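You operate a simulated robot arm through the tools that you are given. There is no shell and no other tool. Be economical: measure what you need, move in short steps, check, and stop when the job is done.

Carry out the task below with a simulated two-armed robot. There is one attempt and no reset: what you move stays moved.

Task
Book the run: FRI, 3 h, 4 L, and the blue log card's still.

The check looks at the end state, three seconds after you hand in, the way a careful person would. Anything else that was tipped, shoved, dropped, spilled or broken makes it a failure.

Robot
Two 7-joint arms with fingered hands on one trunk, on a base that drives. Base frame: it is fixed to the floor where the robot stands at the start and does not move with it; the origin is under the middle of the robot, x ahead of it, y to its left, z up. Units: m, rad, N and s.
The left shoulder is at the start at [0.081, 0.241, 1.642], the right one opposite. With the tool pointing down near the work surface each hand reaches from about 0.1 to 0.88 m from the robot's upright axis, wherever it stands, measured 20 degrees to its own side. Places, roughly: batch dial [0.7, -0.3, 1.2]; day slide [0.7, -0.4, 1]; grade slide [0.7, 0, 0.9]; hours dial [0.7, -0.5, 1.3]; litre slide [0.7, -0.4, 0.9]; plant slide [0.7, 0.1, 1.2]; still slide [0.7, 0.1, 1]. Payload 4.9 kg a hand.
The tool frame of a hand sits at the grasp point between the pads (the TCP): z along the fingers, y along the line on which they close. The tips reach 0.032 m beyond it. The gripper opens to 0.2 m. The gripper's body begins 0.089 m behind the TCP. The gripper is a hand of 4 fingers: y runs from the thumb to the fingers, the wrist lies at [0, 0, -0.267] in the tool frame, and closing takes about 1.5 s.
Orientation is that of the tool frame in the base frame, as a unit quaternion [x, y, z, w]. With the fingers straight down and closing along the base's y, the tool's x points along the base's -x, its y along +y and its z along -z.

Tools
- The arms move only by the tool step_arm. It takes "left_plan", "right_plan" or both (then of equal length, played together; a hand with none holds still); each is a list of rows, each an object of numbers (a shift or turn left out is 0, a gripper value left out holds the last): "ax", "ay", "az": the turn, a rotation vector about the tool's x, y, z in units of 45 degrees (1.0 is 45 degrees); "x", "y", "z": the shift along the tool's x, y, z in units of 250 mm (1.0 is 250 mm). In form: [{"ax": .., "ay": .., "az": .., "x": .., "y": .., "z": ..}, ...]. A call has 1 to 12 rows; each row is the pose to reach, as a shift and turn from the pose commanded when the call began, along the tool's axes at that moment. "left_hand" and "right_hand" are, for a hand that has rows, the closure, from 0 (fully open) to 1 (shut), set as the call begins (left out, the last holds). A call with a number of a shift or a turn outside -1 to 1 is refused whole. Each row takes 0.2 s and may step no farther than 0.05 m and 0.15 rad from the row before; otherwise, or with a gripper value out of range, the whole call is refused. A pose out of reach is approached as far as the arm can. The call stops where the force on the tool passes 40 N (or 10 N more than at its start, if that is more) or the arm is blocked; 0.2 s more then pass. The fingers move at their own pace (about 0.072 m/s each) and stop on an object; they squeeze with about 25 N. The grip force told is the motor's: it shows also when the fingers shut on nothing. Time passes only in rows, and 0.2 s behind the last, so rows that repeat a pose let the fingers close. It gives the time, the measured TCP pose, the force on the tool (base axes), the opening and the grip force at its end, in the units of the frame above (readings bear some noise), with the torque about the TCP (base axes, N m) and any sound that the robot's microphone picked up, and new pictures: "views" is both (left out), scene, wrist or none (wrist: the cameras of the hands that moved).
- Cameras (640 x 400 px; columns grow to the right, rows downward): "scene" is now at [0.106, -0.0292, 1.8017]; the picture's right is [-0.43, -0.90, 0.00], its down [-0.73, 0.34, -0.60] and it looks along [0.54, -0.25, -0.80] (base axes); focal length 214 px, centre (320, 200). "left" rides on the left gripper at [-0.069, -0.069, -0.116] in its tool frame; the picture's right is [0.71, -0.71, 0.00], its down [0.54, 0.54, -0.64] and it looks along [0.46, 0.45, 0.77] (tool axes); focal length 226 px, centre (320, 200). "right" rides on the right gripper at [0.069, -0.069, -0.116] in its tool frame; the picture's right is [0.71, 0.71, 0.00], its down [-0.54, 0.54, -0.64] and it looks along [-0.45, 0.45, 0.77] (tool axes); focal length 226 px, centre (320, 200). There is no depth. A picture from a camera that has moved, and an enlarged one, comes with that camera's place and axes in the base frame and with its lens. The place of the scene camera against the robot may be out by one fixed shift of up to 0.018 m in any direction.
- move_column(by): slides the trunk up (or, below 0, down) by that many m; the arms and the scene camera ride with it, the base frame stays. It gives what a move gives, with no picture.
- drive_base(legs): drives the robot by 1 to 6 legs, each [ahead, left, turn to the left] in m, m and rad, along the robot's own axes; the way and the turn of a leg run together, so that a leg with both is an arc; at most 1.5 m and 3.142 rad a leg. The arms and the cameras ride along, it lands a little off, and it stops where it bumps. It gives what a move gives, and a new picture of the scene camera.
- move_fingers(finger1, finger2, finger3, thumb_bend, hand): sets how far each is bent, from 0 (flat) to 1 (curled in); at 0.3 the hand is open as for a grip, at 0.7 the pads meet at the TCP. One left out holds its place. A second passes; each finger stops where it meets its share of the squeeze, and holds until it gets a number again. A gripper value or a shape takes the hand back. It gives what a move gives, with no picture; readings hold the bend of each and the force on the fingers (four entries, about 0 where the hand has none), thumb and palm.
- set_grasp(shape, hand): the hand has 4 fingers and takes this shape, open, in about a second: jaw (thumb against the fingers, like two jaws); tri (thumb and two fingers); tip (a fingertip pinch); poke (one finger out to press); point (the index stretched); flat (the hand flat); cup (the hand cupped); fist (a fist). The gripper value then closes the fingers along that shape, each until it touches; the sizes above hold for jaw. It gives what a move gives, with no picture.
- turn_head(pan, tilt): turns the head with the scene camera to pan (to the left, within 1.501 rad either way) and tilt (down, from -0.506 to 1.204), counted from straight ahead of the robot. It gives what a move gives, and a new picture of the scene camera.
- close_up(camera, box): a new picture of the part [left, top, right, bottom] of that camera's present view, enlarged. It takes no simulated time.
- sign_off(): hands the job in; it is judged then, once.

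Go step by step. Nothing tells you exact positions but the pictures and the camera data: compare them with the known pose of the tool, close in by small moves and look again before you grip or let go. The budget is 120 turns and 260 pictures, counting those below and the enlarged ones. Unless the task says otherwise, let go and move clear before handing in, and close with one line.

The tools are called after ">>>" as name(argument=value, ...) on one line, values as JSON. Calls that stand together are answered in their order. step_arm: Moves the arms, as the interface text tells. Its arguments: {"type":"object","properties":{"left_plan":{"type":"array","items":{"type":"object","properties":{"ax":{"type":"number"},"ay":{"type":"number"},"az":{"type":"number"},"x":{"type":"number"},"y":{"type":"number"},"z":{"type":"number"}}}},"left_hand":{"type":"number"},"right_plan":{"type":"array","items":{"type":"object","properties":{"ax":{"type":"number"},"ay":{"type":"number"},"az":{"type":"number"},"x":{"type":"number"},"y":{"type":"number"},"z":{"type":"number"}}}},"right_hand":{"type":"number"},"views":{"type":"string","enum":["both","scene","wrist","none"]}},"required":[]} The other tools are called the same way: move_column (by) slides the trunk up or down; set_grasp (shape, hand) gives the hand a shape; move_fingers (finger1, finger2, finger3, thumb_bend, hand) moves the fingers one by one; drive_base (legs) drives the base; turn_head (pan, tilt) turns the head that bears the scene camera; close_up (camera, box) takes an enlarged picture of a part of a camera's view; sign_off () hands the job in.

At the start:

```text
time_s: 0.0
left_tcp_pos: [0.5867, -0.0107, 1.4341]
left_ee_rot: [0.0, 1.0, 0.0, 0.0]
left_ft_force: [-0.1, -0.2, -0.1]
left_moment: [-0.02, 0.01, 0.02]
left_width: 0.1999
left_finger_force: 0.1
left_shape: jaw
left_bend: [0.3, 0.3, 0.3, 0.3]
left_finger forces: [0.0, 0.1, 0.1, 0.0, 0.1, 0.0]
right_tcp_pos: [0.5412, -0.6055, 1.54]
right_ee_rot: [0.0, 1.0, 0.0, 0.0]
right_ft_force: [-0.1, 0.0, -0.1]
right_moment: [0.01, 0.0, 0.02]
right_width: 0.2
right_finger_force: 0.0
right_shape: jaw
right_bend: [0.3, 0.3, 0.3, 0.3]
right_finger forces: [0.1, 0.0, 0.1, 0.0, 0.0, 0.0]
trunk travel left (down, up): [-0.55, 0.29]
robot x, y, heading: [0.0013, -0.0035, 0.003]
head pan, tilt: [-0.44, 0.93]
```

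scene: 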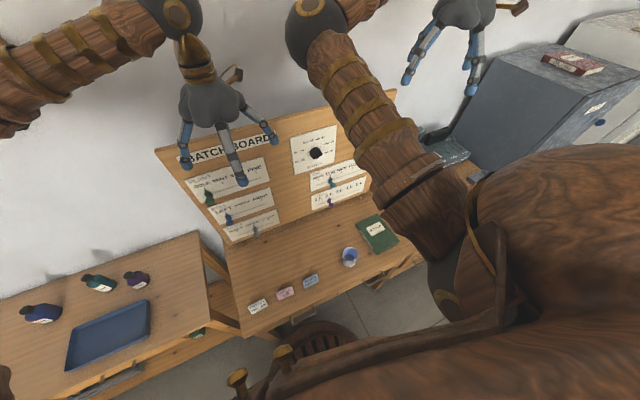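
right: 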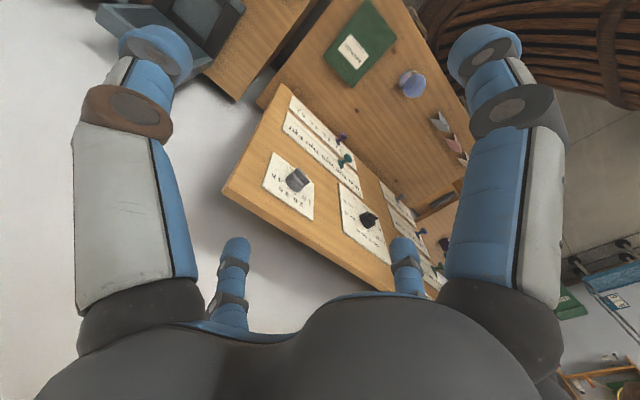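
left: 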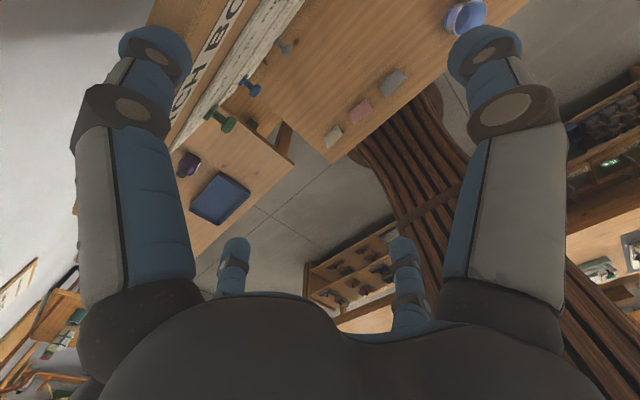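

I see a batch board with sliders and dials, partly hidden by the arms, plus cards on the bench. I'll look closer before moving.

>>> close_up(camera="scene", box=[150, 80, 310, 240])

>>> close_up(camera="scene", box=[230, 240, 390, 340])

>>> close_up(camera="scene", box=[280, 110, 400, 220])

>>> close_up(camera="right", box=[220, 80, 460, 300])

```text
2.50 times, centred on (230, 160) of scene
camera zoom: at [0.106, -0.0292, 1.8017], right [-0.43, -0.9, 0.0], down [-0.73, 0.34, -0.6], along [0.54, -0.25, -0.8], focal length 536 px, centre (545, 300)
```

zoom: 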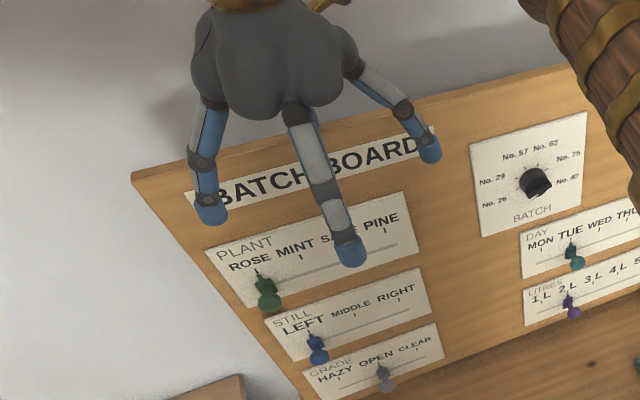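

```text
4.00 times, centred on (310, 290) of scene
camera zoom: at [0.106, -0.0292, 1.8017], right [-0.43, -0.9, 0.0], down [-0.73, 0.34, -0.6], along [0.54, -0.25, -0.8], focal length 858 px, centre (360, -160)
```

zoom: 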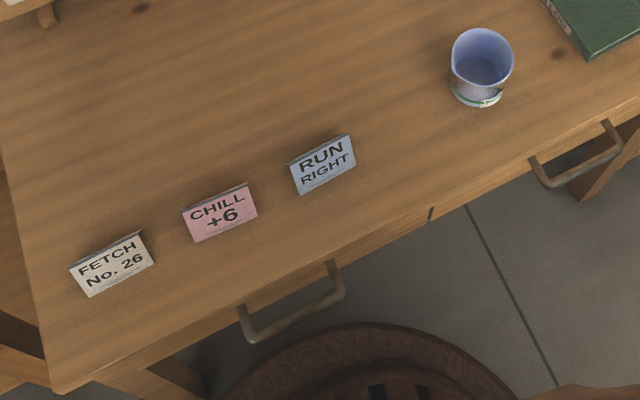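

```text
3.64 times, centred on (340, 165) of scene
camera zoom: at [0.106, -0.0292, 1.8017], right [-0.43, -0.9, 0.0], down [-0.73, 0.34, -0.6], along [0.54, -0.25, -0.8], focal length 780 px, centre (247, 327)
```

zoom: 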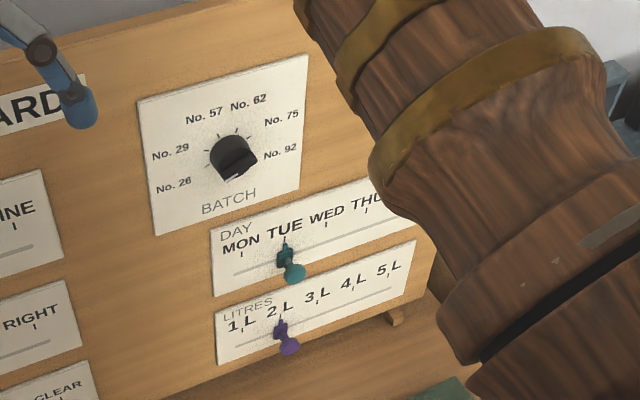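

```text
1.82 times, centred on (340, 190) of right
camera zoom: at [0.4724, -0.6746, 1.6547], right [-0.71, 0.71, 0.0], down [0.54, 0.54, 0.64], along [0.45, 0.45, -0.77], focal length 411 px, centre (284, 218)
```

zoom: 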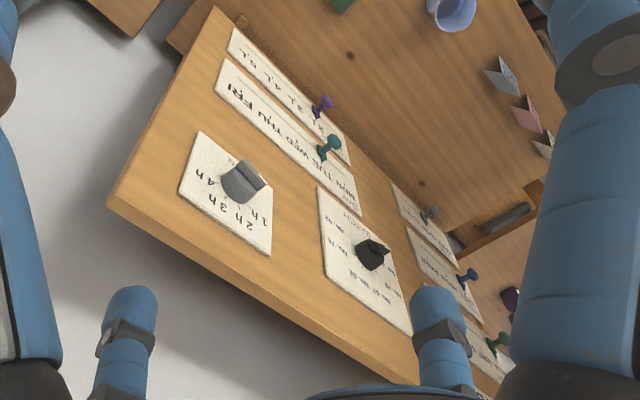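

The blue card reads "RUN RIGHT", so STILL goes to RIGHT. Day is at TUE, litres at 2 L; both knobs move right as well. First I'll turn the right hand to face the board and raise its view.

>>> step_arm(right_plan=[{"ay": -0.16}, {"ay": -0.33}, {"ay": -0.5}, {"ay": -0.66}, {"ay": -0.83}, {"ay": -1.0}], left_plan=[{"ay": -0.16, "x": 0.08, "y": 0.15}, {"ay": -0.33, "x": 0.16, "y": 0.3}, {"ay": -0.5, "x": 0.24, "y": 0.45}, {"ay": -0.66, "x": 0.3, "y": 0.6}, {"ay": -0.83, "x": 0.3, "y": 0.75}, {"ay": -1.0, "x": 0.3, "y": 0.9}])

>>> turn_head(pan=-0.4, tilt=0.75)

```text
time_s: 1.4
left_tcp_pos: [0.571, 0.2097, 1.4623]
left_ee_rot: [0.001, 0.924, -0.001, 0.383]
left_ft_force: [0.4, -0.2, 0.3]
left_moment: [-0.02, -0.01, -0.04]
left_width: 0.2
left_finger_force: 0.0
left_shape: jaw
left_bend: [0.3, 0.3, 0.3, 0.3]
left_finger forces: [0.0, 0.0, 0.0, 0.0, 0.0, 0.0]
left hand out of reach, approached as far as the arm can: row 5, 6
right_tcp_pos: [0.5395, -0.6037, 1.5404]
right_ee_rot: [-0.001, 0.923, -0.001, 0.384]
right_ft_force: [0.1, 0.5, 0.5]
right_moment: [-0.05, 0.01, 0.0]
right_width: 0.1997
right_finger_force: 0.1
right_shape: jaw
right_bend: [0.3, 0.3, 0.3, 0.3]
right_finger forces: [0.1, 0.1, 0.1, 0.1, 0.0, 0.0]
trunk travel left (down, up): [-0.55, 0.29]
robot x, y, heading: [0.001, 0.0001, -0.002]
head pan, tilt: [-0.44, 0.93]
camera scene: at [0.1048, -0.0269, 1.8018], right [-0.43, -0.9, 0.0], down [-0.73, 0.34, -0.6], along [0.54, -0.26, -0.8], focal length 214 px, centre (320, 200)
camera right: at [0.4091, -0.6726, 1.5736], right [-0.5, 0.71, -0.5], down [-0.07, 0.54, 0.84], along [0.86, 0.45, -0.22], focal length 226 px, centre (320, 200)
camera left: at [0.5379, 0.1393, 1.5925], right [-0.5, -0.71, -0.5], down [-0.84, 0.54, 0.07], along [0.22, 0.45, -0.86], focal length 226 px, centre (320, 200)
```

scene: 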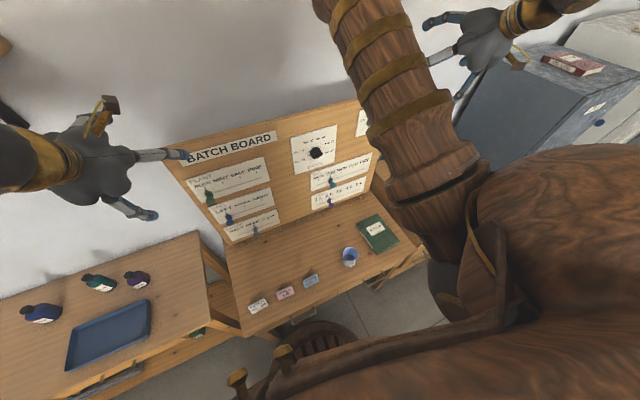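
right: 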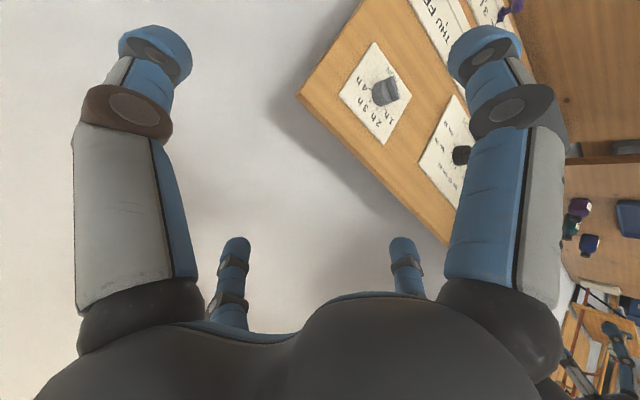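
left: 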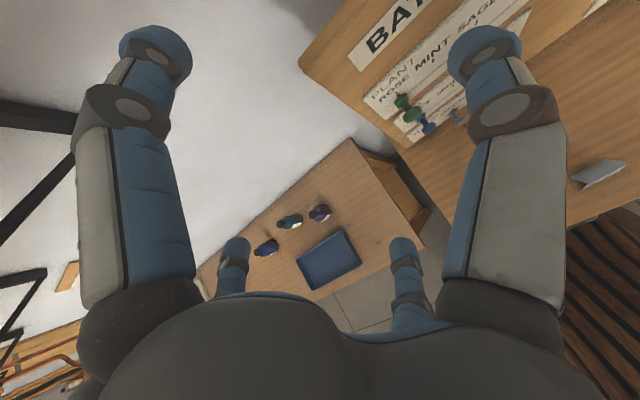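

```text
time_s: 2.1
left_tcp_pos: [0.571, 0.2087, 1.4614]
left_ee_rot: [-0.001, 0.925, 0.0, 0.381]
left_ft_force: [0.4, 0.6, 0.2]
left_moment: [-0.02, -0.02, -0.03]
left_width: 0.1999
left_finger_force: 0.0
left_shape: jaw
left_bend: [0.3, 0.3, 0.3, 0.3]
left_finger forces: [0.0, 0.1, 0.0, 0.0, 0.0, 0.0]
right_tcp_pos: [0.541, -0.6054, 1.5396]
right_ee_rot: [0.001, 0.924, -0.002, 0.383]
right_ft_force: [0.8, 0.1, -0.1]
right_moment: [-0.01, 0.01, -0.02]
right_width: 0.2
right_finger_force: 0.0
right_shape: jaw
right_bend: [0.3, 0.3, 0.3, 0.3]
right_finger forces: [0.0, 0.0, 0.0, 0.0, 0.0, 0.0]
trunk travel left (down, up): [-0.55, 0.29]
robot x, y, heading: [-0.0031, -0.002, -0.005]
head pan, tilt: [-0.4, 0.75]
camera scene: at [0.115, -0.029, 1.8158], right [-0.39, -0.92, 0.0], down [-0.63, 0.27, -0.73], along [0.67, -0.28, -0.68], focal length 214 px, centre (320, 200)
```

scene: 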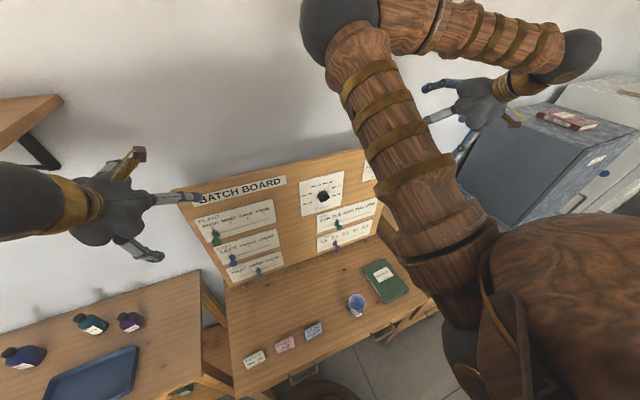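

The board stands near-upright at x≈0.7 and the knobs stick out toward me. I'll put both hands in poke shape, finish turning the right hand horizontal, and see the finger.

>>> set_grasp(hand="right", shape="poke")

>>> set_grasp(hand="left", shape="poke")

>>> step_arm(right_plan=[{"ay": -0.16, "x": 0.1, "z": 0}, {"ay": -0.33, "x": 0.2, "z": 0}, {"ay": -0.5, "x": 0.35, "z": 0.1}, {"ay": -0.66, "x": 0.5, "z": 0.2}, {"ay": -0.83, "x": 0.6, "z": 0.25}, {"ay": -1.0, "x": 0.7, "z": 0.3}])

```text
time_s: 3.0
left_tcp_pos: [0.5711, 0.2071, 1.4615]
left_ee_rot: [0.0, 0.925, 0.0, 0.381]
left_ft_force: [0.6, -0.3, 0.1]
left_moment: [-0.03, -0.02, 0.0]
left_width: 0.2001
left_finger_force: 0.1
left_shape: jaw
left_bend: [0.3, 0.3, 0.3, 0.3]
left_finger forces: [0.0, 0.0, 0.0, 0.0, 0.0, 0.1]
right_tcp_pos: [0.5401, -0.606, 1.5399]
right_ee_rot: [0.0, 0.924, 0.0, 0.382]
right_ft_force: [0.3, 0.3, -0.6]
right_moment: [0.01, -0.02, 0.01]
right_width: 0.0
right_finger_force: 0.0
right_shape: poke
right_bend: [1.0, 1.0, 1.0, 0.81]
right_finger forces: [0.0, 0.1, 0.1, 0.0, 0.0, 0.0]
trunk travel left (down, up): [-0.55, 0.29]
robot x, y, heading: [-0.0023, 0.0003, -0.003]
head pan, tilt: [-0.4, 0.75]
```

```text
time_s: 3.9
left_tcp_pos: [0.5716, 0.207, 1.4611]
left_ee_rot: [0.0, 0.925, 0.0, 0.381]
left_ft_force: [-0.3, 0.5, 0.7]
left_moment: [-0.01, 0.01, -0.02]
left_width: 0.0001
left_finger_force: 0.0
left_shape: poke
left_bend: [1.0, 1.0, 1.0, 0.81]
left_finger forces: [0.0, 0.0, 0.0, 0.1, 0.1, 0.1]
right_tcp_pos: [0.5395, -0.6067, 1.5399]
right_ee_rot: [0.0, 0.924, 0.001, 0.381]
right_ft_force: [-0.1, 0.4, 0.0]
right_moment: [-0.02, 0.06, 0.0]
right_width: 0.0
right_finger_force: 0.0
right_shape: poke
right_bend: [1.0, 1.0, 1.0, 0.81]
right_finger forces: [0.0, 0.0, 0.0, 0.1, 0.1, 0.0]
trunk travel left (down, up): [-0.55, 0.29]
robot x, y, heading: [-0.0009, -0.0, 0.001]
head pan, tilt: [-0.4, 0.75]
```

```text
time_s: 5.3
left_tcp_pos: [0.5704, 0.2053, 1.4619]
left_ee_rot: [0.001, 0.925, 0.001, 0.381]
left_ft_force: [-0.5, -0.6, -0.9]
left_moment: [-0.01, -0.03, 0.04]
left_width: 0.0
left_finger_force: 0.0
left_shape: poke
left_bend: [1.0, 1.0, 1.0, 0.81]
left_finger forces: [0.1, 0.0, 0.0, 0.0, 0.0, 0.0]
right_tcp_pos: [0.474, -0.6135, 1.3744]
right_ee_rot: [-0.001, 0.711, 0.001, 0.703]
right_ft_force: [0.7, 0.1, 0.6]
right_moment: [0.03, -0.02, 0.01]
right_width: 0.0
right_finger_force: 0.0
right_shape: poke
right_bend: [1.0, 1.0, 1.0, 0.81]
right_finger forces: [0.0, 0.0, 0.0, 0.0, 0.0, 0.0]
right hand out of reach, approached as far as the arm can: row 6
trunk travel left (down, up): [-0.55, 0.29]
robot x, y, heading: [0.0017, 0.0004, -0.0]
head pan, tilt: [-0.4, 0.75]
camera scene: at [0.1136, -0.0327, 1.8159], right [-0.39, -0.92, 0.0], down [-0.63, 0.27, -0.73], along [0.67, -0.28, -0.68], focal length 214 px, centre (320, 200)
camera right: at [0.3576, -0.6824, 1.3059], right [-0.01, 0.71, -0.71], down [-0.64, 0.54, 0.55], along [0.77, 0.46, 0.45], focal length 226 px, centre (320, 200)
```

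scene: 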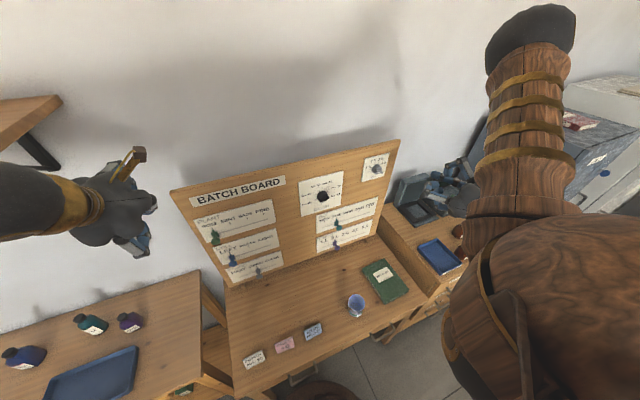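
right: 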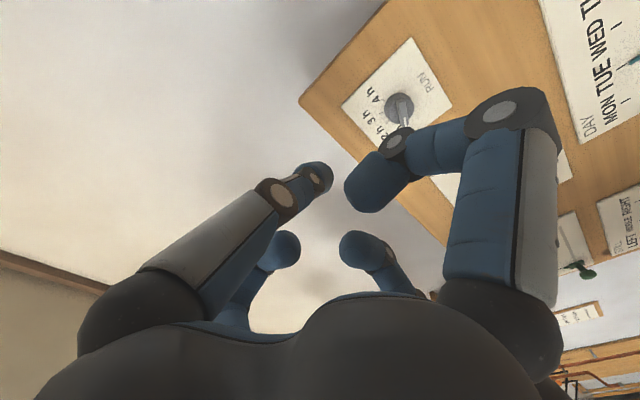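

The board is now clear of the arms. Let me look closely at the board and the right hand.

>>> close_up(camera="scene", box=[290, 135, 410, 255])

>>> close_up(camera="scene", box=[170, 180, 310, 290])

>>> close_up(camera="scene", box=[60, 130, 180, 270])

>>> close_up(camera="scene", box=[230, 310, 350, 380])

>>> close_up(camera="scene", box=[390, 140, 490, 230])

```text
3.33 times, centred on (350, 195) of scene
camera zoom: at [0.1136, -0.0327, 1.8159], right [-0.39, -0.92, 0.0], down [-0.63, 0.27, -0.73], along [0.67, -0.28, -0.68], focal length 715 px, centre (220, 217)
```

zoom: 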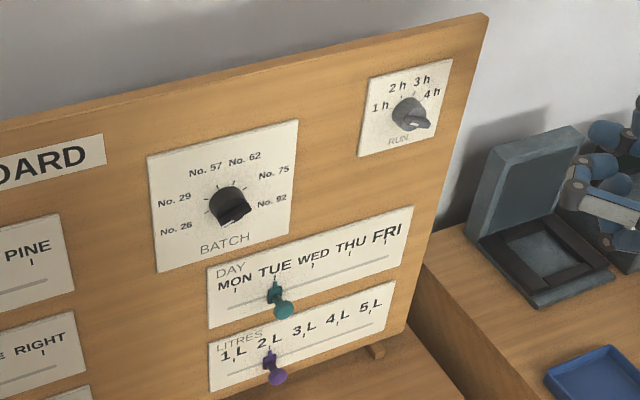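

```text
3.64 times, centred on (240, 235) of scene
camera zoom: at [0.1136, -0.0327, 1.8159], right [-0.39, -0.92, 0.0], down [-0.63, 0.27, -0.73], along [0.67, -0.28, -0.68], focal length 780 px, centre (611, 73)
```

zoom: 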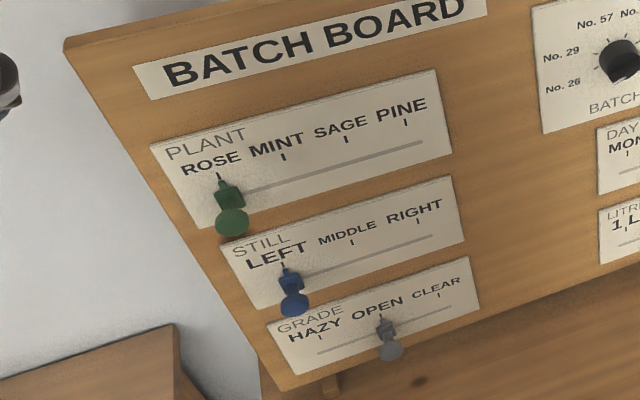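

```text
2.86 times, centred on (120, 200) of scene
camera zoom: at [0.1136, -0.0327, 1.8159], right [-0.39, -0.92, 0.0], down [-0.63, 0.27, -0.73], along [0.67, -0.28, -0.68], focal length 613 px, centre (891, 200)
```

zoom: 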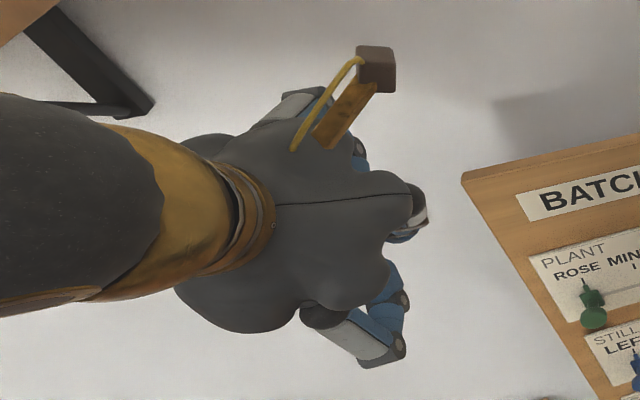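

```text
5.33 times, centred on (290, 345) of scene
camera zoom: at [0.1136, -0.0327, 1.8159], right [-0.39, -0.92, 0.0], down [-0.63, 0.27, -0.73], along [0.67, -0.28, -0.68], focal length 1144 px, centre (480, -573)
```

zoom: 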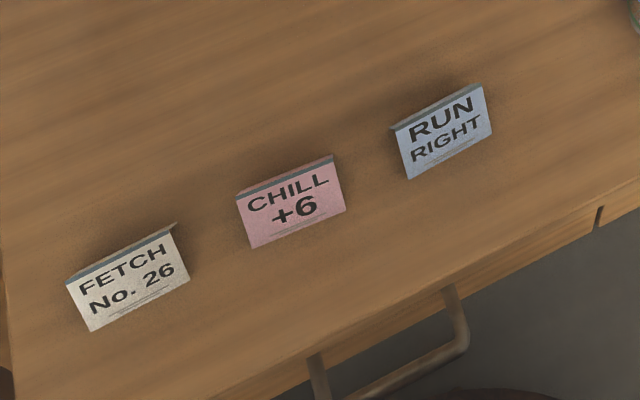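

```text
4.44 times, centred on (440, 185) of scene
camera zoom: at [0.1136, -0.0327, 1.8159], right [-0.39, -0.92, 0.0], down [-0.63, 0.27, -0.73], along [0.67, -0.28, -0.68], focal length 953 px, centre (-213, 267)
```

zoom: 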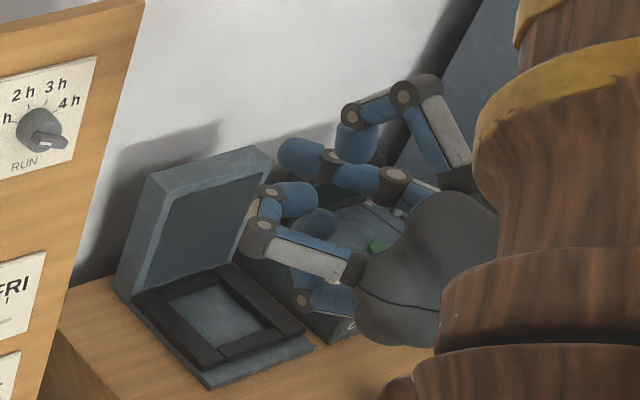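

Day pin on TUE, litre pin on 2 L, still pin on LEFT. I'll try the "point" shape to see which finger stretches and get a closer look at the hours dial.

>>> set_grasp(hand="right", shape="point")

>>> close_up(camera="scene", box=[350, 140, 400, 190])

>>> close_up(camera="scene", box=[390, 120, 510, 230])

>>> close_up(camera="right", box=[0, 0, 640, 400])

```text
time_s: 6.2
left_tcp_pos: [0.5718, 0.2077, 1.4616]
left_ee_rot: [0.0, 0.925, 0.001, 0.381]
left_ft_force: [0.2, 0.3, 0.6]
left_moment: [0.02, 0.0, 0.0]
left_width: 0.0
left_finger_force: 0.1
left_shape: poke
left_bend: [1.0, 1.0, 1.0, 0.81]
left_finger forces: [0.1, 0.0, 0.1, 0.1, 0.1, 0.0]
right_tcp_pos: [0.4764, -0.6108, 1.3755]
right_ee_rot: [-0.001, 0.713, 0.001, 0.701]
right_ft_force: [-0.6, -0.6, 0.3]
right_moment: [-0.01, 0.02, 0.0]
right_width: 0.1952
right_finger_force: 0.1
right_shape: point
right_bend: [0.7, 1.0, 1.0, 0.69]
right_finger forces: [0.0, 0.1, 0.0, 0.1, 0.1, 0.0]
trunk travel left (down, up): [-0.55, 0.29]
robot x, y, heading: [-0.0007, 0.0042, 0.001]
head pan, tilt: [-0.4, 0.75]
```

```text
8.00 times, centred on (375, 165) of scene
camera zoom: at [0.1155, -0.0301, 1.8158], right [-0.39, -0.92, 0.0], down [-0.63, 0.27, -0.73], along [0.67, -0.28, -0.68], focal length 1716 px, centre (-120, 480)
```

zoom: 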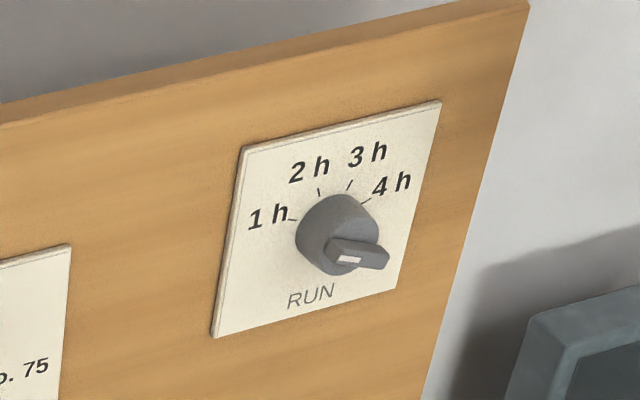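

```text
3.64 times, centred on (450, 175) of scene
camera zoom: at [0.1155, -0.0301, 1.8158], right [-0.39, -0.92, 0.0], down [-0.63, 0.27, -0.73], along [0.67, -0.28, -0.68], focal length 780 px, centre (-153, 291)
```

zoom: 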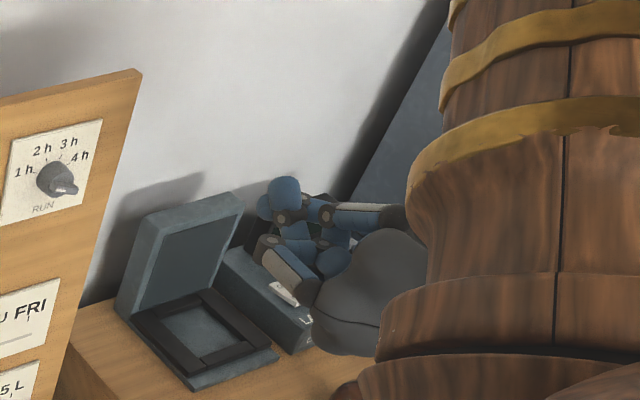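

```text
1.00 times, centred on (320, 200) of right
camera zoom: at [0.3592, -0.6802, 1.3065], right [-0.01, 0.71, -0.71], down [-0.64, 0.54, 0.55], along [0.77, 0.46, 0.44], focal length 226 px, centre (320, 200)
```

zoom: 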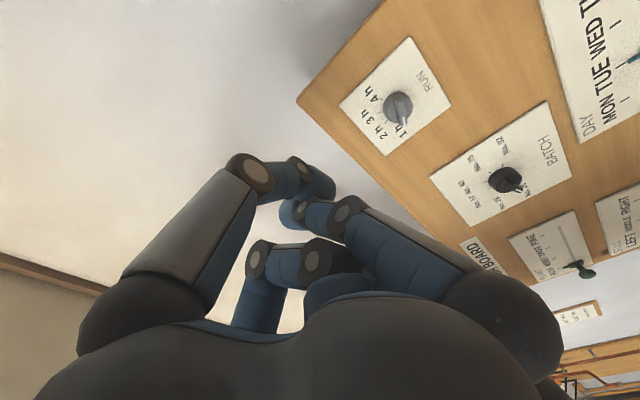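

The hand shapes aren't obvious; I'll try the "tip" shape on the right, and take a close look at the dial pointer through the wrist camera.

>>> close_up(camera="right", box=[330, 30, 460, 160])

>>> set_grasp(hand="right", shape="tip")

>>> step_arm(right_plan=[{}, {}, {}, {}, {}, {}, {}, {}], right_hand=1.0, views="wrist")

>>> close_up(camera="scene", box=[390, 120, 510, 230])

```text
3.08 times, centred on (395, 95) of right
camera zoom: at [0.3592, -0.6802, 1.3065], right [-0.01, 0.71, -0.71], down [-0.64, 0.54, 0.55], along [0.77, 0.46, 0.44], focal length 696 px, centre (89, 523)
```

zoom: 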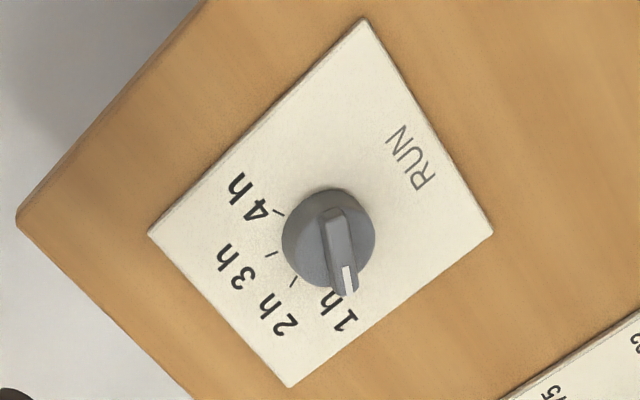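

```text
time_s: 7.1
left_tcp_pos: [0.5703, 0.2081, 1.4615]
left_ee_rot: [0.0, 0.925, 0.0, 0.381]
left_ft_force: [0.2, 0.4, -0.3]
left_moment: [0.01, 0.0, 0.0]
left_width: 0.0001
left_finger_force: 0.1
left_shape: poke
left_bend: [1.0, 1.0, 1.0, 0.81]
left_finger forces: [0.0, 0.1, 0.0, 0.0, 0.0, 0.1]
right_tcp_pos: [0.4759, -0.611, 1.3738]
right_ee_rot: [-0.001, 0.713, 0.001, 0.701]
right_ft_force: [0.1, -0.3, -0.6]
right_moment: [-0.01, -0.03, 0.0]
right_width: 0.1998
right_finger_force: 0.0
right_shape: tip
right_bend: [0.16, 0.3, 0.16, 0.3]
right_finger forces: [0.0, 0.1, 0.1, 0.0, 0.1, 0.0]
trunk travel left (down, up): [-0.55, 0.29]
robot x, y, heading: [-0.0009, -0.0018, -0.002]
head pan, tilt: [-0.4, 0.75]
```

```text
time_s: 8.9
left_tcp_pos: [0.5715, 0.2079, 1.4615]
left_ee_rot: [0.001, 0.924, 0.0, 0.381]
left_ft_force: [0.4, 0.0, 0.2]
left_moment: [0.03, -0.02, 0.03]
left_width: 0.0002
left_finger_force: 0.1
left_shape: poke
left_bend: [1.0, 1.0, 1.0, 0.81]
left_finger forces: [0.0, 0.1, 0.0, 0.0, 0.1, 0.0]
right_tcp_pos: [0.4746, -0.6113, 1.3747]
right_ee_rot: [0.0, 0.712, 0.0, 0.702]
right_ft_force: [0.4, 0.1, 0.2]
right_moment: [0.0, -0.02, -0.01]
right_width: 0.0002
right_finger_force: 20.4
right_shape: tip
right_bend: [0.2, 0.7, 0.2, 0.7]
right_finger forces: [0.1, 0.0, 0.0, 0.1, 0.0, 0.1]
trunk travel left (down, up): [-0.55, 0.29]
robot x, y, heading: [0.0008, -0.0043, -0.006]
head pan, tilt: [-0.4, 0.75]
camera right: at [0.3584, -0.6806, 1.3066], right [-0.01, 0.71, -0.71], down [-0.64, 0.54, 0.55], along [0.77, 0.46, 0.44], focal length 226 px, centre (320, 200)
```

right: 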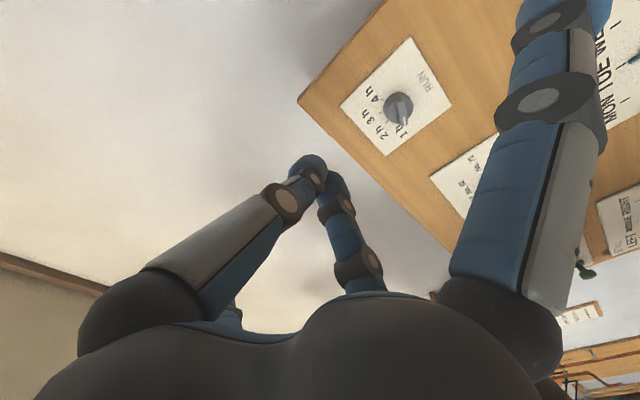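

```text
3.64 times, centred on (450, 175) of scene
camera zoom: at [0.1153, -0.03, 1.8158], right [-0.39, -0.92, 0.0], down [-0.63, 0.27, -0.73], along [0.67, -0.28, -0.68], focal length 780 px, centre (-153, 291)
```

zoom: 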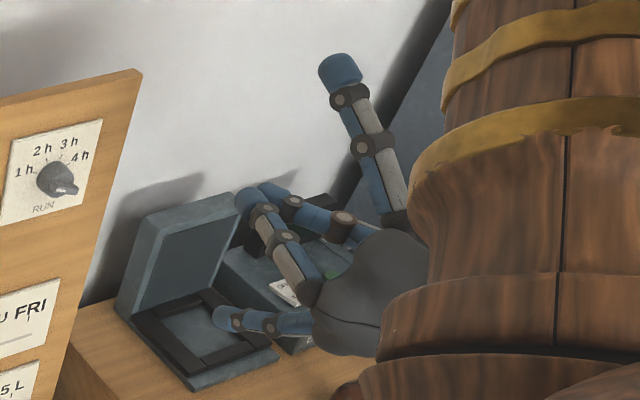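

Tip shape pinches with finger 2 and thumb; the dial pointer stands at 1 h. I'll curl fingers 1 and 3 out of the way so the pinch forms a beak.

>>> move_fingers(hand="right", finger1=1.0, finger3=1.0)

>>> close_up(camera="scene", box=[390, 120, 510, 230])

>>> close_up(camera="right", box=[0, 0, 640, 400])

```text
time_s: 9.9
left_tcp_pos: [0.5708, 0.2077, 1.4622]
left_ee_rot: [0.0, 0.924, 0.0, 0.381]
left_ft_force: [0.5, 0.5, 0.4]
left_moment: [-0.01, -0.02, -0.03]
left_width: 0.0001
left_finger_force: 0.0
left_shape: poke
left_bend: [1.0, 1.0, 1.0, 0.81]
left_finger forces: [0.1, 0.0, 0.0, 0.0, 0.0, 0.1]
right_tcp_pos: [0.4758, -0.6116, 1.3748]
right_ee_rot: [-0.001, 0.712, 0.001, 0.702]
right_ft_force: [0.4, 0.0, 0.5]
right_moment: [-0.02, -0.02, 0.01]
right_width: 0.0006
right_finger_force: 0.1
right_shape: fingers
right_bend: [0.68, 0.7, 0.68, 0.7]
right_finger forces: [0.1, 0.1, 0.0, 0.1, 0.0, 0.0]
trunk travel left (down, up): [-0.55, 0.29]
robot x, y, heading: [-0.0012, 0.0015, -0.005]
head pan, tilt: [-0.4, 0.75]
```

```text
3.64 times, centred on (450, 175) of scene
camera zoom: at [0.1153, -0.03, 1.8158], right [-0.39, -0.92, 0.0], down [-0.63, 0.27, -0.73], along [0.67, -0.28, -0.68], focal length 780 px, centre (-153, 291)
```

zoom: 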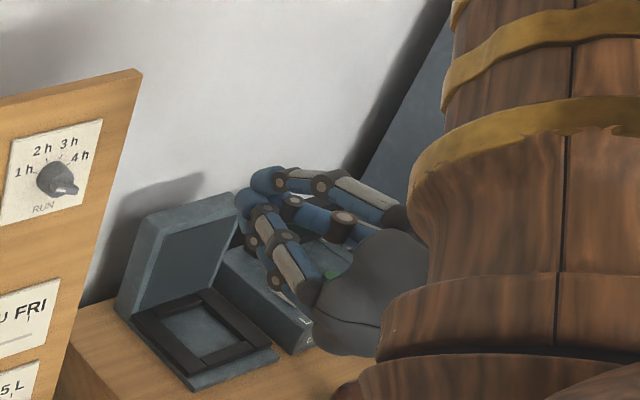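

```text
1.00 times, centred on (320, 200) of right
camera zoom: at [0.3584, -0.6807, 1.3065], right [-0.01, 0.71, -0.71], down [-0.64, 0.54, 0.55], along [0.77, 0.46, 0.44], focal length 226 px, centre (320, 200)
```

zoom: 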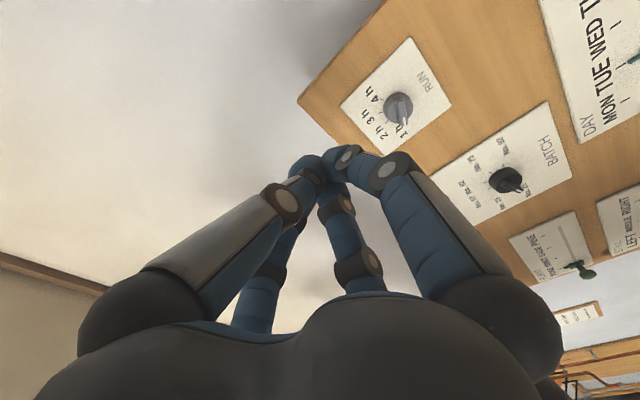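

All four fingers now form a compact closed beak at the TCP, good for pushing pins. I'll bring it in front of the board, left of the day pin, staying well off the surface.

>>> step_arm(right_plan=[{"x": 0.12, "y": 0.12}, {"x": 0.24, "y": 0.24}, {"x": 0.36, "y": 0.36}, {"x": 0.48, "y": 0.48}, {"x": 0.6, "y": 0.6}, {"x": 0.72, "y": 0.72}, {"x": 0.84, "y": 0.84}, {"x": 0.96, "y": 0.96}, {"x": 1.0, "y": 1.0}], views="none")

>>> step_arm(right_plan=[{"x": 0.13, "y": 0.06, "z": 0.08}, {"x": 0.26, "y": 0.12, "z": 0.16}, {"x": 0.4, "y": 0.18, "z": 0.24}, {"x": 0.5, "y": 0.24, "z": 0.32}])

```text
time_s: 11.9
left_tcp_pos: [0.5712, 0.2064, 1.4623]
left_ee_rot: [0.0, 0.924, 0.001, 0.382]
left_ft_force: [-0.7, 0.2, 0.1]
left_moment: [-0.01, 0.0, 0.06]
left_width: 0.0
left_finger_force: 0.0
left_shape: poke
left_bend: [1.0, 1.0, 1.0, 0.81]
left_finger forces: [0.1, 0.0, 0.0, 0.1, 0.1, 0.1]
right_tcp_pos: [0.6208, -0.4807, 1.2284]
right_ee_rot: [-0.008, 0.738, 0.009, 0.675]
right_ft_force: [0.4, -0.4, -0.6]
right_moment: [0.02, 0.01, 0.03]
right_width: 0.0004
right_finger_force: 0.1
right_shape: fingers
right_bend: [0.68, 0.7, 0.68, 0.7]
right_finger forces: [0.0, 0.0, 0.0, 0.0, 0.0, 0.1]
right hand out of reach, approached as far as the arm can: row 1, 2, 3, 4, 5, 6, 7, 8, 9
trunk travel left (down, up): [-0.55, 0.29]
robot x, y, heading: [-0.001, 0.0008, -0.002]
head pan, tilt: [-0.4, 0.75]
```

```text
time_s: 12.9
left_tcp_pos: [0.569, 0.207, 1.4623]
left_ee_rot: [0.0, 0.924, -0.001, 0.382]
left_ft_force: [-1.0, -0.8, 0.5]
left_moment: [0.04, 0.0, 0.01]
left_width: 0.0
left_finger_force: 0.1
left_shape: poke
left_bend: [1.0, 1.0, 1.0, 0.81]
left_finger forces: [0.0, 0.0, 0.0, 0.1, 0.0, 0.0]
right_tcp_pos: [0.6601, -0.4939, 1.1571]
right_ee_rot: [-0.028, 0.751, 0.031, 0.659]
right_ft_force: [-0.7, 0.8, 0.1]
right_moment: [-0.02, 0.03, -0.03]
right_width: 0.0004
right_finger_force: 0.0
right_shape: fingers
right_bend: [0.68, 0.7, 0.67, 0.7]
right_finger forces: [0.0, 0.1, 0.0, 0.0, 0.0, 0.0]
right hand out of reach, approached as far as the arm can: row 1, 2, 3, 4
trunk travel left (down, up): [-0.55, 0.29]
robot x, y, heading: [0.0014, -0.0039, -0.005]
head pan, tilt: [-0.4, 0.75]
stopped in row 4 (right hand): the force on the tool passed its limit (the readings are from after the stop); the commanded pose is now the measured one
camera scene: at [0.1109, -0.0296, 1.8161], right [-0.39, -0.92, 0.0], down [-0.63, 0.27, -0.73], along [0.67, -0.29, -0.68], focal length 214 px, centre (320, 200)
camera right: at [0.5426, -0.5724, 1.1022], right [-0.15, 0.7, -0.69], down [-0.61, 0.49, 0.63], along [0.78, 0.52, 0.36], focal length 226 px, centre (320, 200)
```

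scene: 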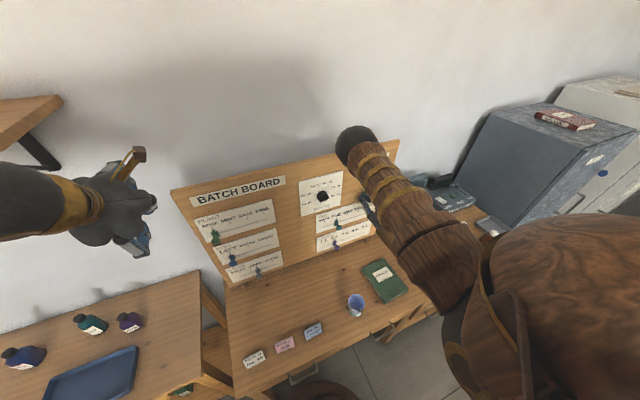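
right: 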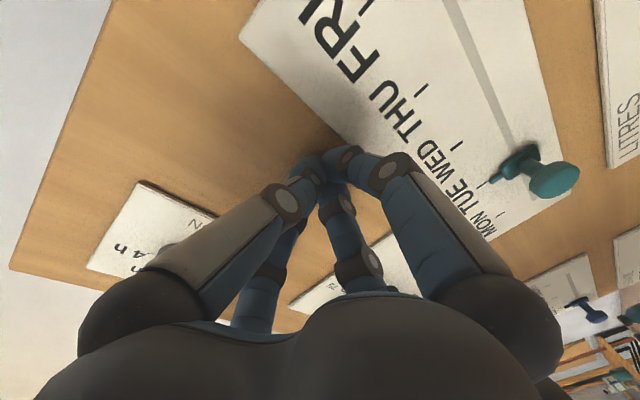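

The right arm folded too tightly and touched the board lightly near the top of the DAY panel. I'll back the base away from the board to give the arm room, and lower the trunk for a more level approach.

>>> drive_base(legs=[[-0.3, 0, 0]])

>>> close_up(camera="scene", box=[240, 60, 480, 220])

```text
time_s: 15.0
left_tcp_pos: [0.2783, 0.2076, 1.4602]
left_ee_rot: [-0.001, 0.925, 0.0, 0.38]
left_ft_force: [0.0, 0.8, -0.9]
left_moment: [-0.02, 0.02, -0.01]
left_width: 0.0001
left_finger_force: 0.0
left_shape: poke
left_bend: [1.0, 1.0, 1.0, 0.81]
left_finger forces: [0.0, 0.0, 0.0, 0.0, 0.0, 0.1]
right_tcp_pos: [0.3709, -0.4937, 1.1534]
right_ee_rot: [-0.027, 0.752, 0.03, 0.658]
right_ft_force: [-0.1, 0.5, -0.2]
right_moment: [0.01, -0.05, -0.02]
right_width: 0.0
right_finger_force: 0.0
right_shape: fingers
right_bend: [0.68, 0.7, 0.68, 0.7]
right_finger forces: [0.1, 0.0, 0.1, 0.0, 0.0, 0.0]
trunk travel left (down, up): [-0.55, 0.29]
robot x, y, heading: [-0.2974, -0.0024, -0.004]
head pan, tilt: [-0.4, 0.75]
camera scene: at [-0.1771, -0.0297, 1.8156], right [-0.39, -0.92, 0.0], down [-0.63, 0.27, -0.73], along [0.67, -0.28, -0.68], focal length 214 px, centre (320, 200)
```

scene: 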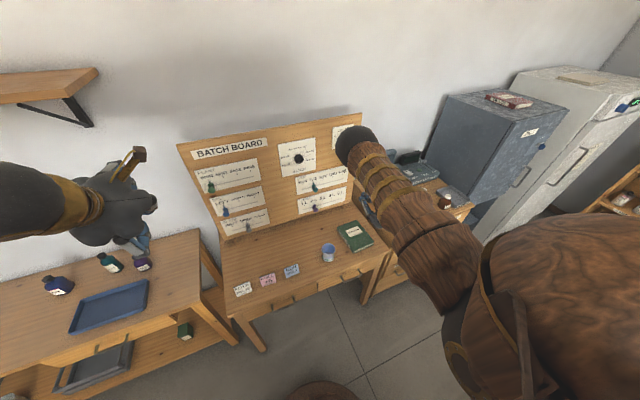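

```text
2.50 times, centred on (360, 140) of scene
camera zoom: at [-0.1771, -0.0297, 1.8156], right [-0.39, -0.92, 0.0], down [-0.63, 0.27, -0.73], along [0.67, -0.28, -0.68], focal length 536 px, centre (220, 350)
```

zoom: 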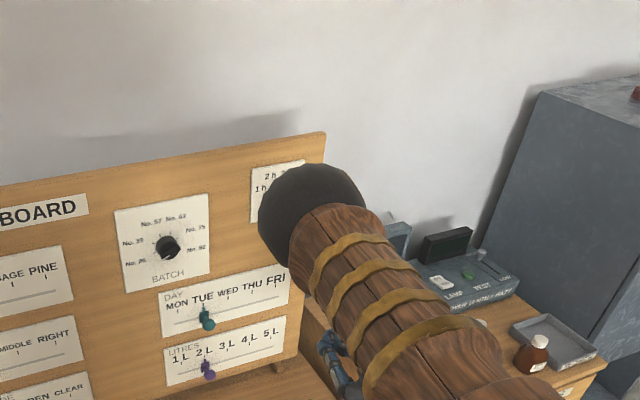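

Nothing was displaced. Now I straighten the right hand's orientation while extending it forward and a bit up.

>>> step_arm(right_plan=[{"ax": 0.03, "ay": -0.05, "z": 0.12, "x": -0.1}, {"ax": 0.06, "ay": -0.1, "z": 0.25, "x": -0.2}, {"ax": 0.1, "ay": -0.17, "z": 0.38, "x": -0.3}, {"ax": 0.1, "ay": -0.17, "z": 0.5, "x": -0.4, "y": 0.1}, {"ax": 0.1, "ay": -0.17, "z": 0.6, "x": -0.5, "y": 0.2}, {"ax": 0.1, "ay": -0.17, "z": 0.6, "x": -0.5, "y": 0.3}])

```text
time_s: 16.4
left_tcp_pos: [0.2753, 0.2076, 1.4617]
left_ee_rot: [-0.001, 0.924, 0.001, 0.381]
left_ft_force: [0.9, -0.4, 0.6]
left_moment: [0.0, -0.02, 0.0]
left_width: 0.0
left_finger_force: 0.0
left_shape: poke
left_bend: [1.0, 1.0, 1.0, 0.81]
left_finger forces: [0.0, 0.0, 0.1, 0.0, 0.0, 0.1]
right_tcp_pos: [0.5117, -0.4609, 1.3065]
right_ee_rot: [-0.024, 0.722, 0.027, 0.691]
right_ft_force: [0.0, 0.1, 0.8]
right_moment: [0.02, -0.02, -0.02]
right_width: 0.0004
right_finger_force: 0.1
right_shape: fingers
right_bend: [0.68, 0.7, 0.68, 0.7]
right_finger forces: [0.1, 0.0, 0.1, 0.0, 0.1, 0.1]
right hand out of reach, approached as far as the arm can: row 1, 2, 3, 4, 5, 6
trunk travel left (down, up): [-0.55, 0.29]
robot x, y, heading: [-0.294, -0.0002, -0.003]
head pan, tilt: [-0.4, 0.75]
camera scene: at [-0.181, -0.0296, 1.8158], right [-0.39, -0.92, 0.0], down [-0.63, 0.27, -0.73], along [0.67, -0.29, -0.68], focal length 214 px, centre (320, 200)
camera right: at [0.3983, -0.5362, 1.2416], right [-0.08, 0.71, -0.7], down [-0.66, 0.49, 0.57], along [0.75, 0.51, 0.42], focal length 226 px, centre (320, 200)
```

scene: 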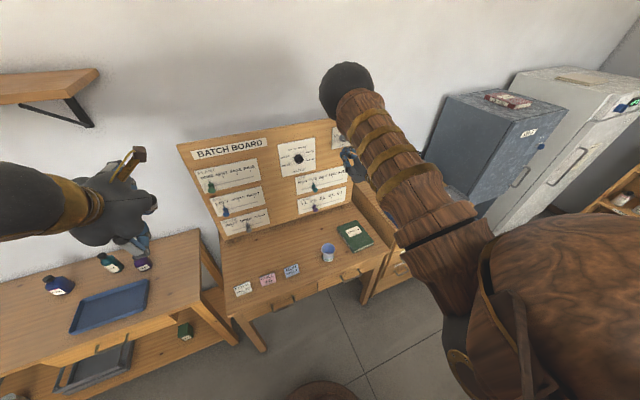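
right: 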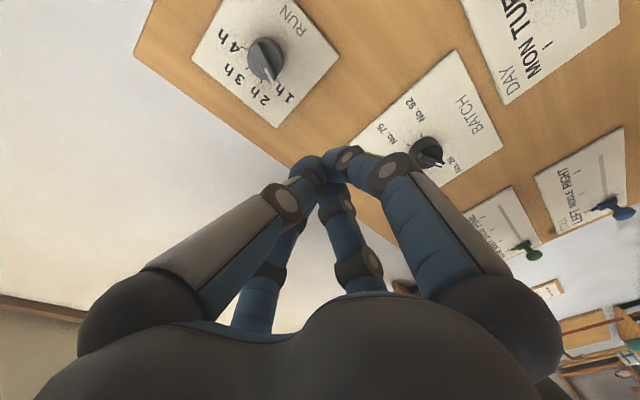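

The elbow is folded in front of the hand, limiting the wrist. I'll back off more, then extend so the arm is straighter.

>>> drive_base(legs=[[-0.25, 0, 0]])

>>> step_arm(right_plan=[{"x": 0.1, "z": 0.17}, {"x": 0.2, "z": 0.33}, {"x": 0.3, "z": 0.5}, {"x": 0.4, "z": 0.66}, {"x": 0.5, "z": 0.8}, {"x": 0.6, "z": 0.9}])

```text
time_s: 18.3
left_tcp_pos: [0.0265, 0.2084, 1.464]
left_ee_rot: [-0.001, 0.924, 0.001, 0.383]
left_ft_force: [-0.4, -0.1, -0.7]
left_moment: [0.01, -0.04, 0.01]
left_width: 0.0
left_finger_force: 0.1
left_shape: poke
left_bend: [1.0, 1.0, 1.0, 0.81]
left_finger forces: [0.0, 0.1, 0.0, 0.0, 0.0, 0.0]
right_tcp_pos: [0.2638, -0.4589, 1.3087]
right_ee_rot: [-0.024, 0.721, 0.027, 0.692]
right_ft_force: [-0.4, 0.4, 0.6]
right_moment: [-0.02, 0.02, 0.04]
right_width: 0.0004
right_finger_force: 0.0
right_shape: fingers
right_bend: [0.68, 0.7, 0.68, 0.7]
right_finger forces: [0.0, 0.1, 0.0, 0.0, 0.1, 0.0]
trunk travel left (down, up): [-0.55, 0.29]
robot x, y, heading: [-0.542, -0.0017, 0.001]
head pan, tilt: [-0.4, 0.75]
stopped in leg 1: the robot was blocked; the commanded pose is now the measured one
camera scene: at [-0.4313, -0.0295, 1.8162], right [-0.39, -0.92, 0.0], down [-0.63, 0.27, -0.73], along [0.68, -0.28, -0.68], focal length 214 px, centre (320, 200)
```

scene: 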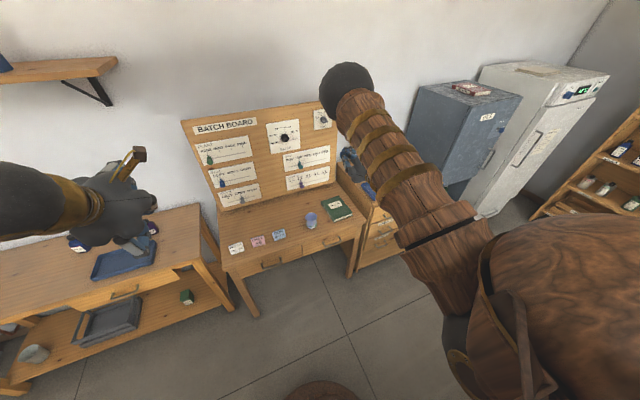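

```text
time_s: 19.7
left_tcp_pos: [0.0317, 0.2056, 1.4624]
left_ee_rot: [0.0, 0.924, 0.001, 0.381]
left_ft_force: [-0.6, 0.0, 0.6]
left_moment: [0.0, 0.05, 0.02]
left_width: 0.0
left_finger_force: 0.0
left_shape: poke
left_bend: [1.0, 1.0, 1.0, 0.81]
left_finger forces: [0.0, 0.0, 0.0, 0.0, 0.0, 0.0]
right_tcp_pos: [0.5087, -0.4855, 1.1619]
right_ee_rot: [-0.047, 0.736, 0.051, 0.673]
right_ft_force: [1.1, 1.0, 2.3]
right_moment: [-0.01, 0.09, -0.01]
right_width: 0.0004
right_finger_force: 0.0
right_shape: fingers
right_bend: [0.68, 0.7, 0.68, 0.7]
right_finger forces: [0.1, 0.0, 0.0, 0.0, 0.0, 0.0]
right hand out of reach, approached as far as the arm can: row 1, 2, 3, 4, 5, 6
trunk travel left (down, up): [-0.55, 0.29]
robot x, y, heading: [-0.5406, -0.0003, 0.001]
head pan, tilt: [-0.4, 0.75]
camera scene: at [-0.4254, -0.0324, 1.8159], right [-0.39, -0.92, 0.0], down [-0.63, 0.27, -0.73], along [0.67, -0.28, -0.68], focal length 214 px, centre (320, 200)
camera right: at [0.3973, -0.5694, 1.1016], right [-0.16, 0.7, -0.7], down [-0.66, 0.45, 0.6], along [0.73, 0.56, 0.39], focal length 226 px, centre (320, 200)
```

scene: 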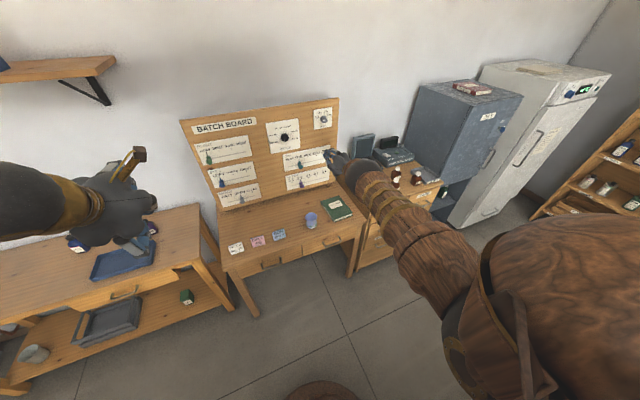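
right: 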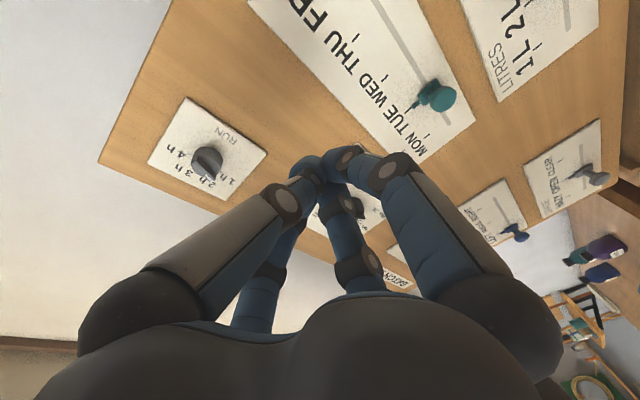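

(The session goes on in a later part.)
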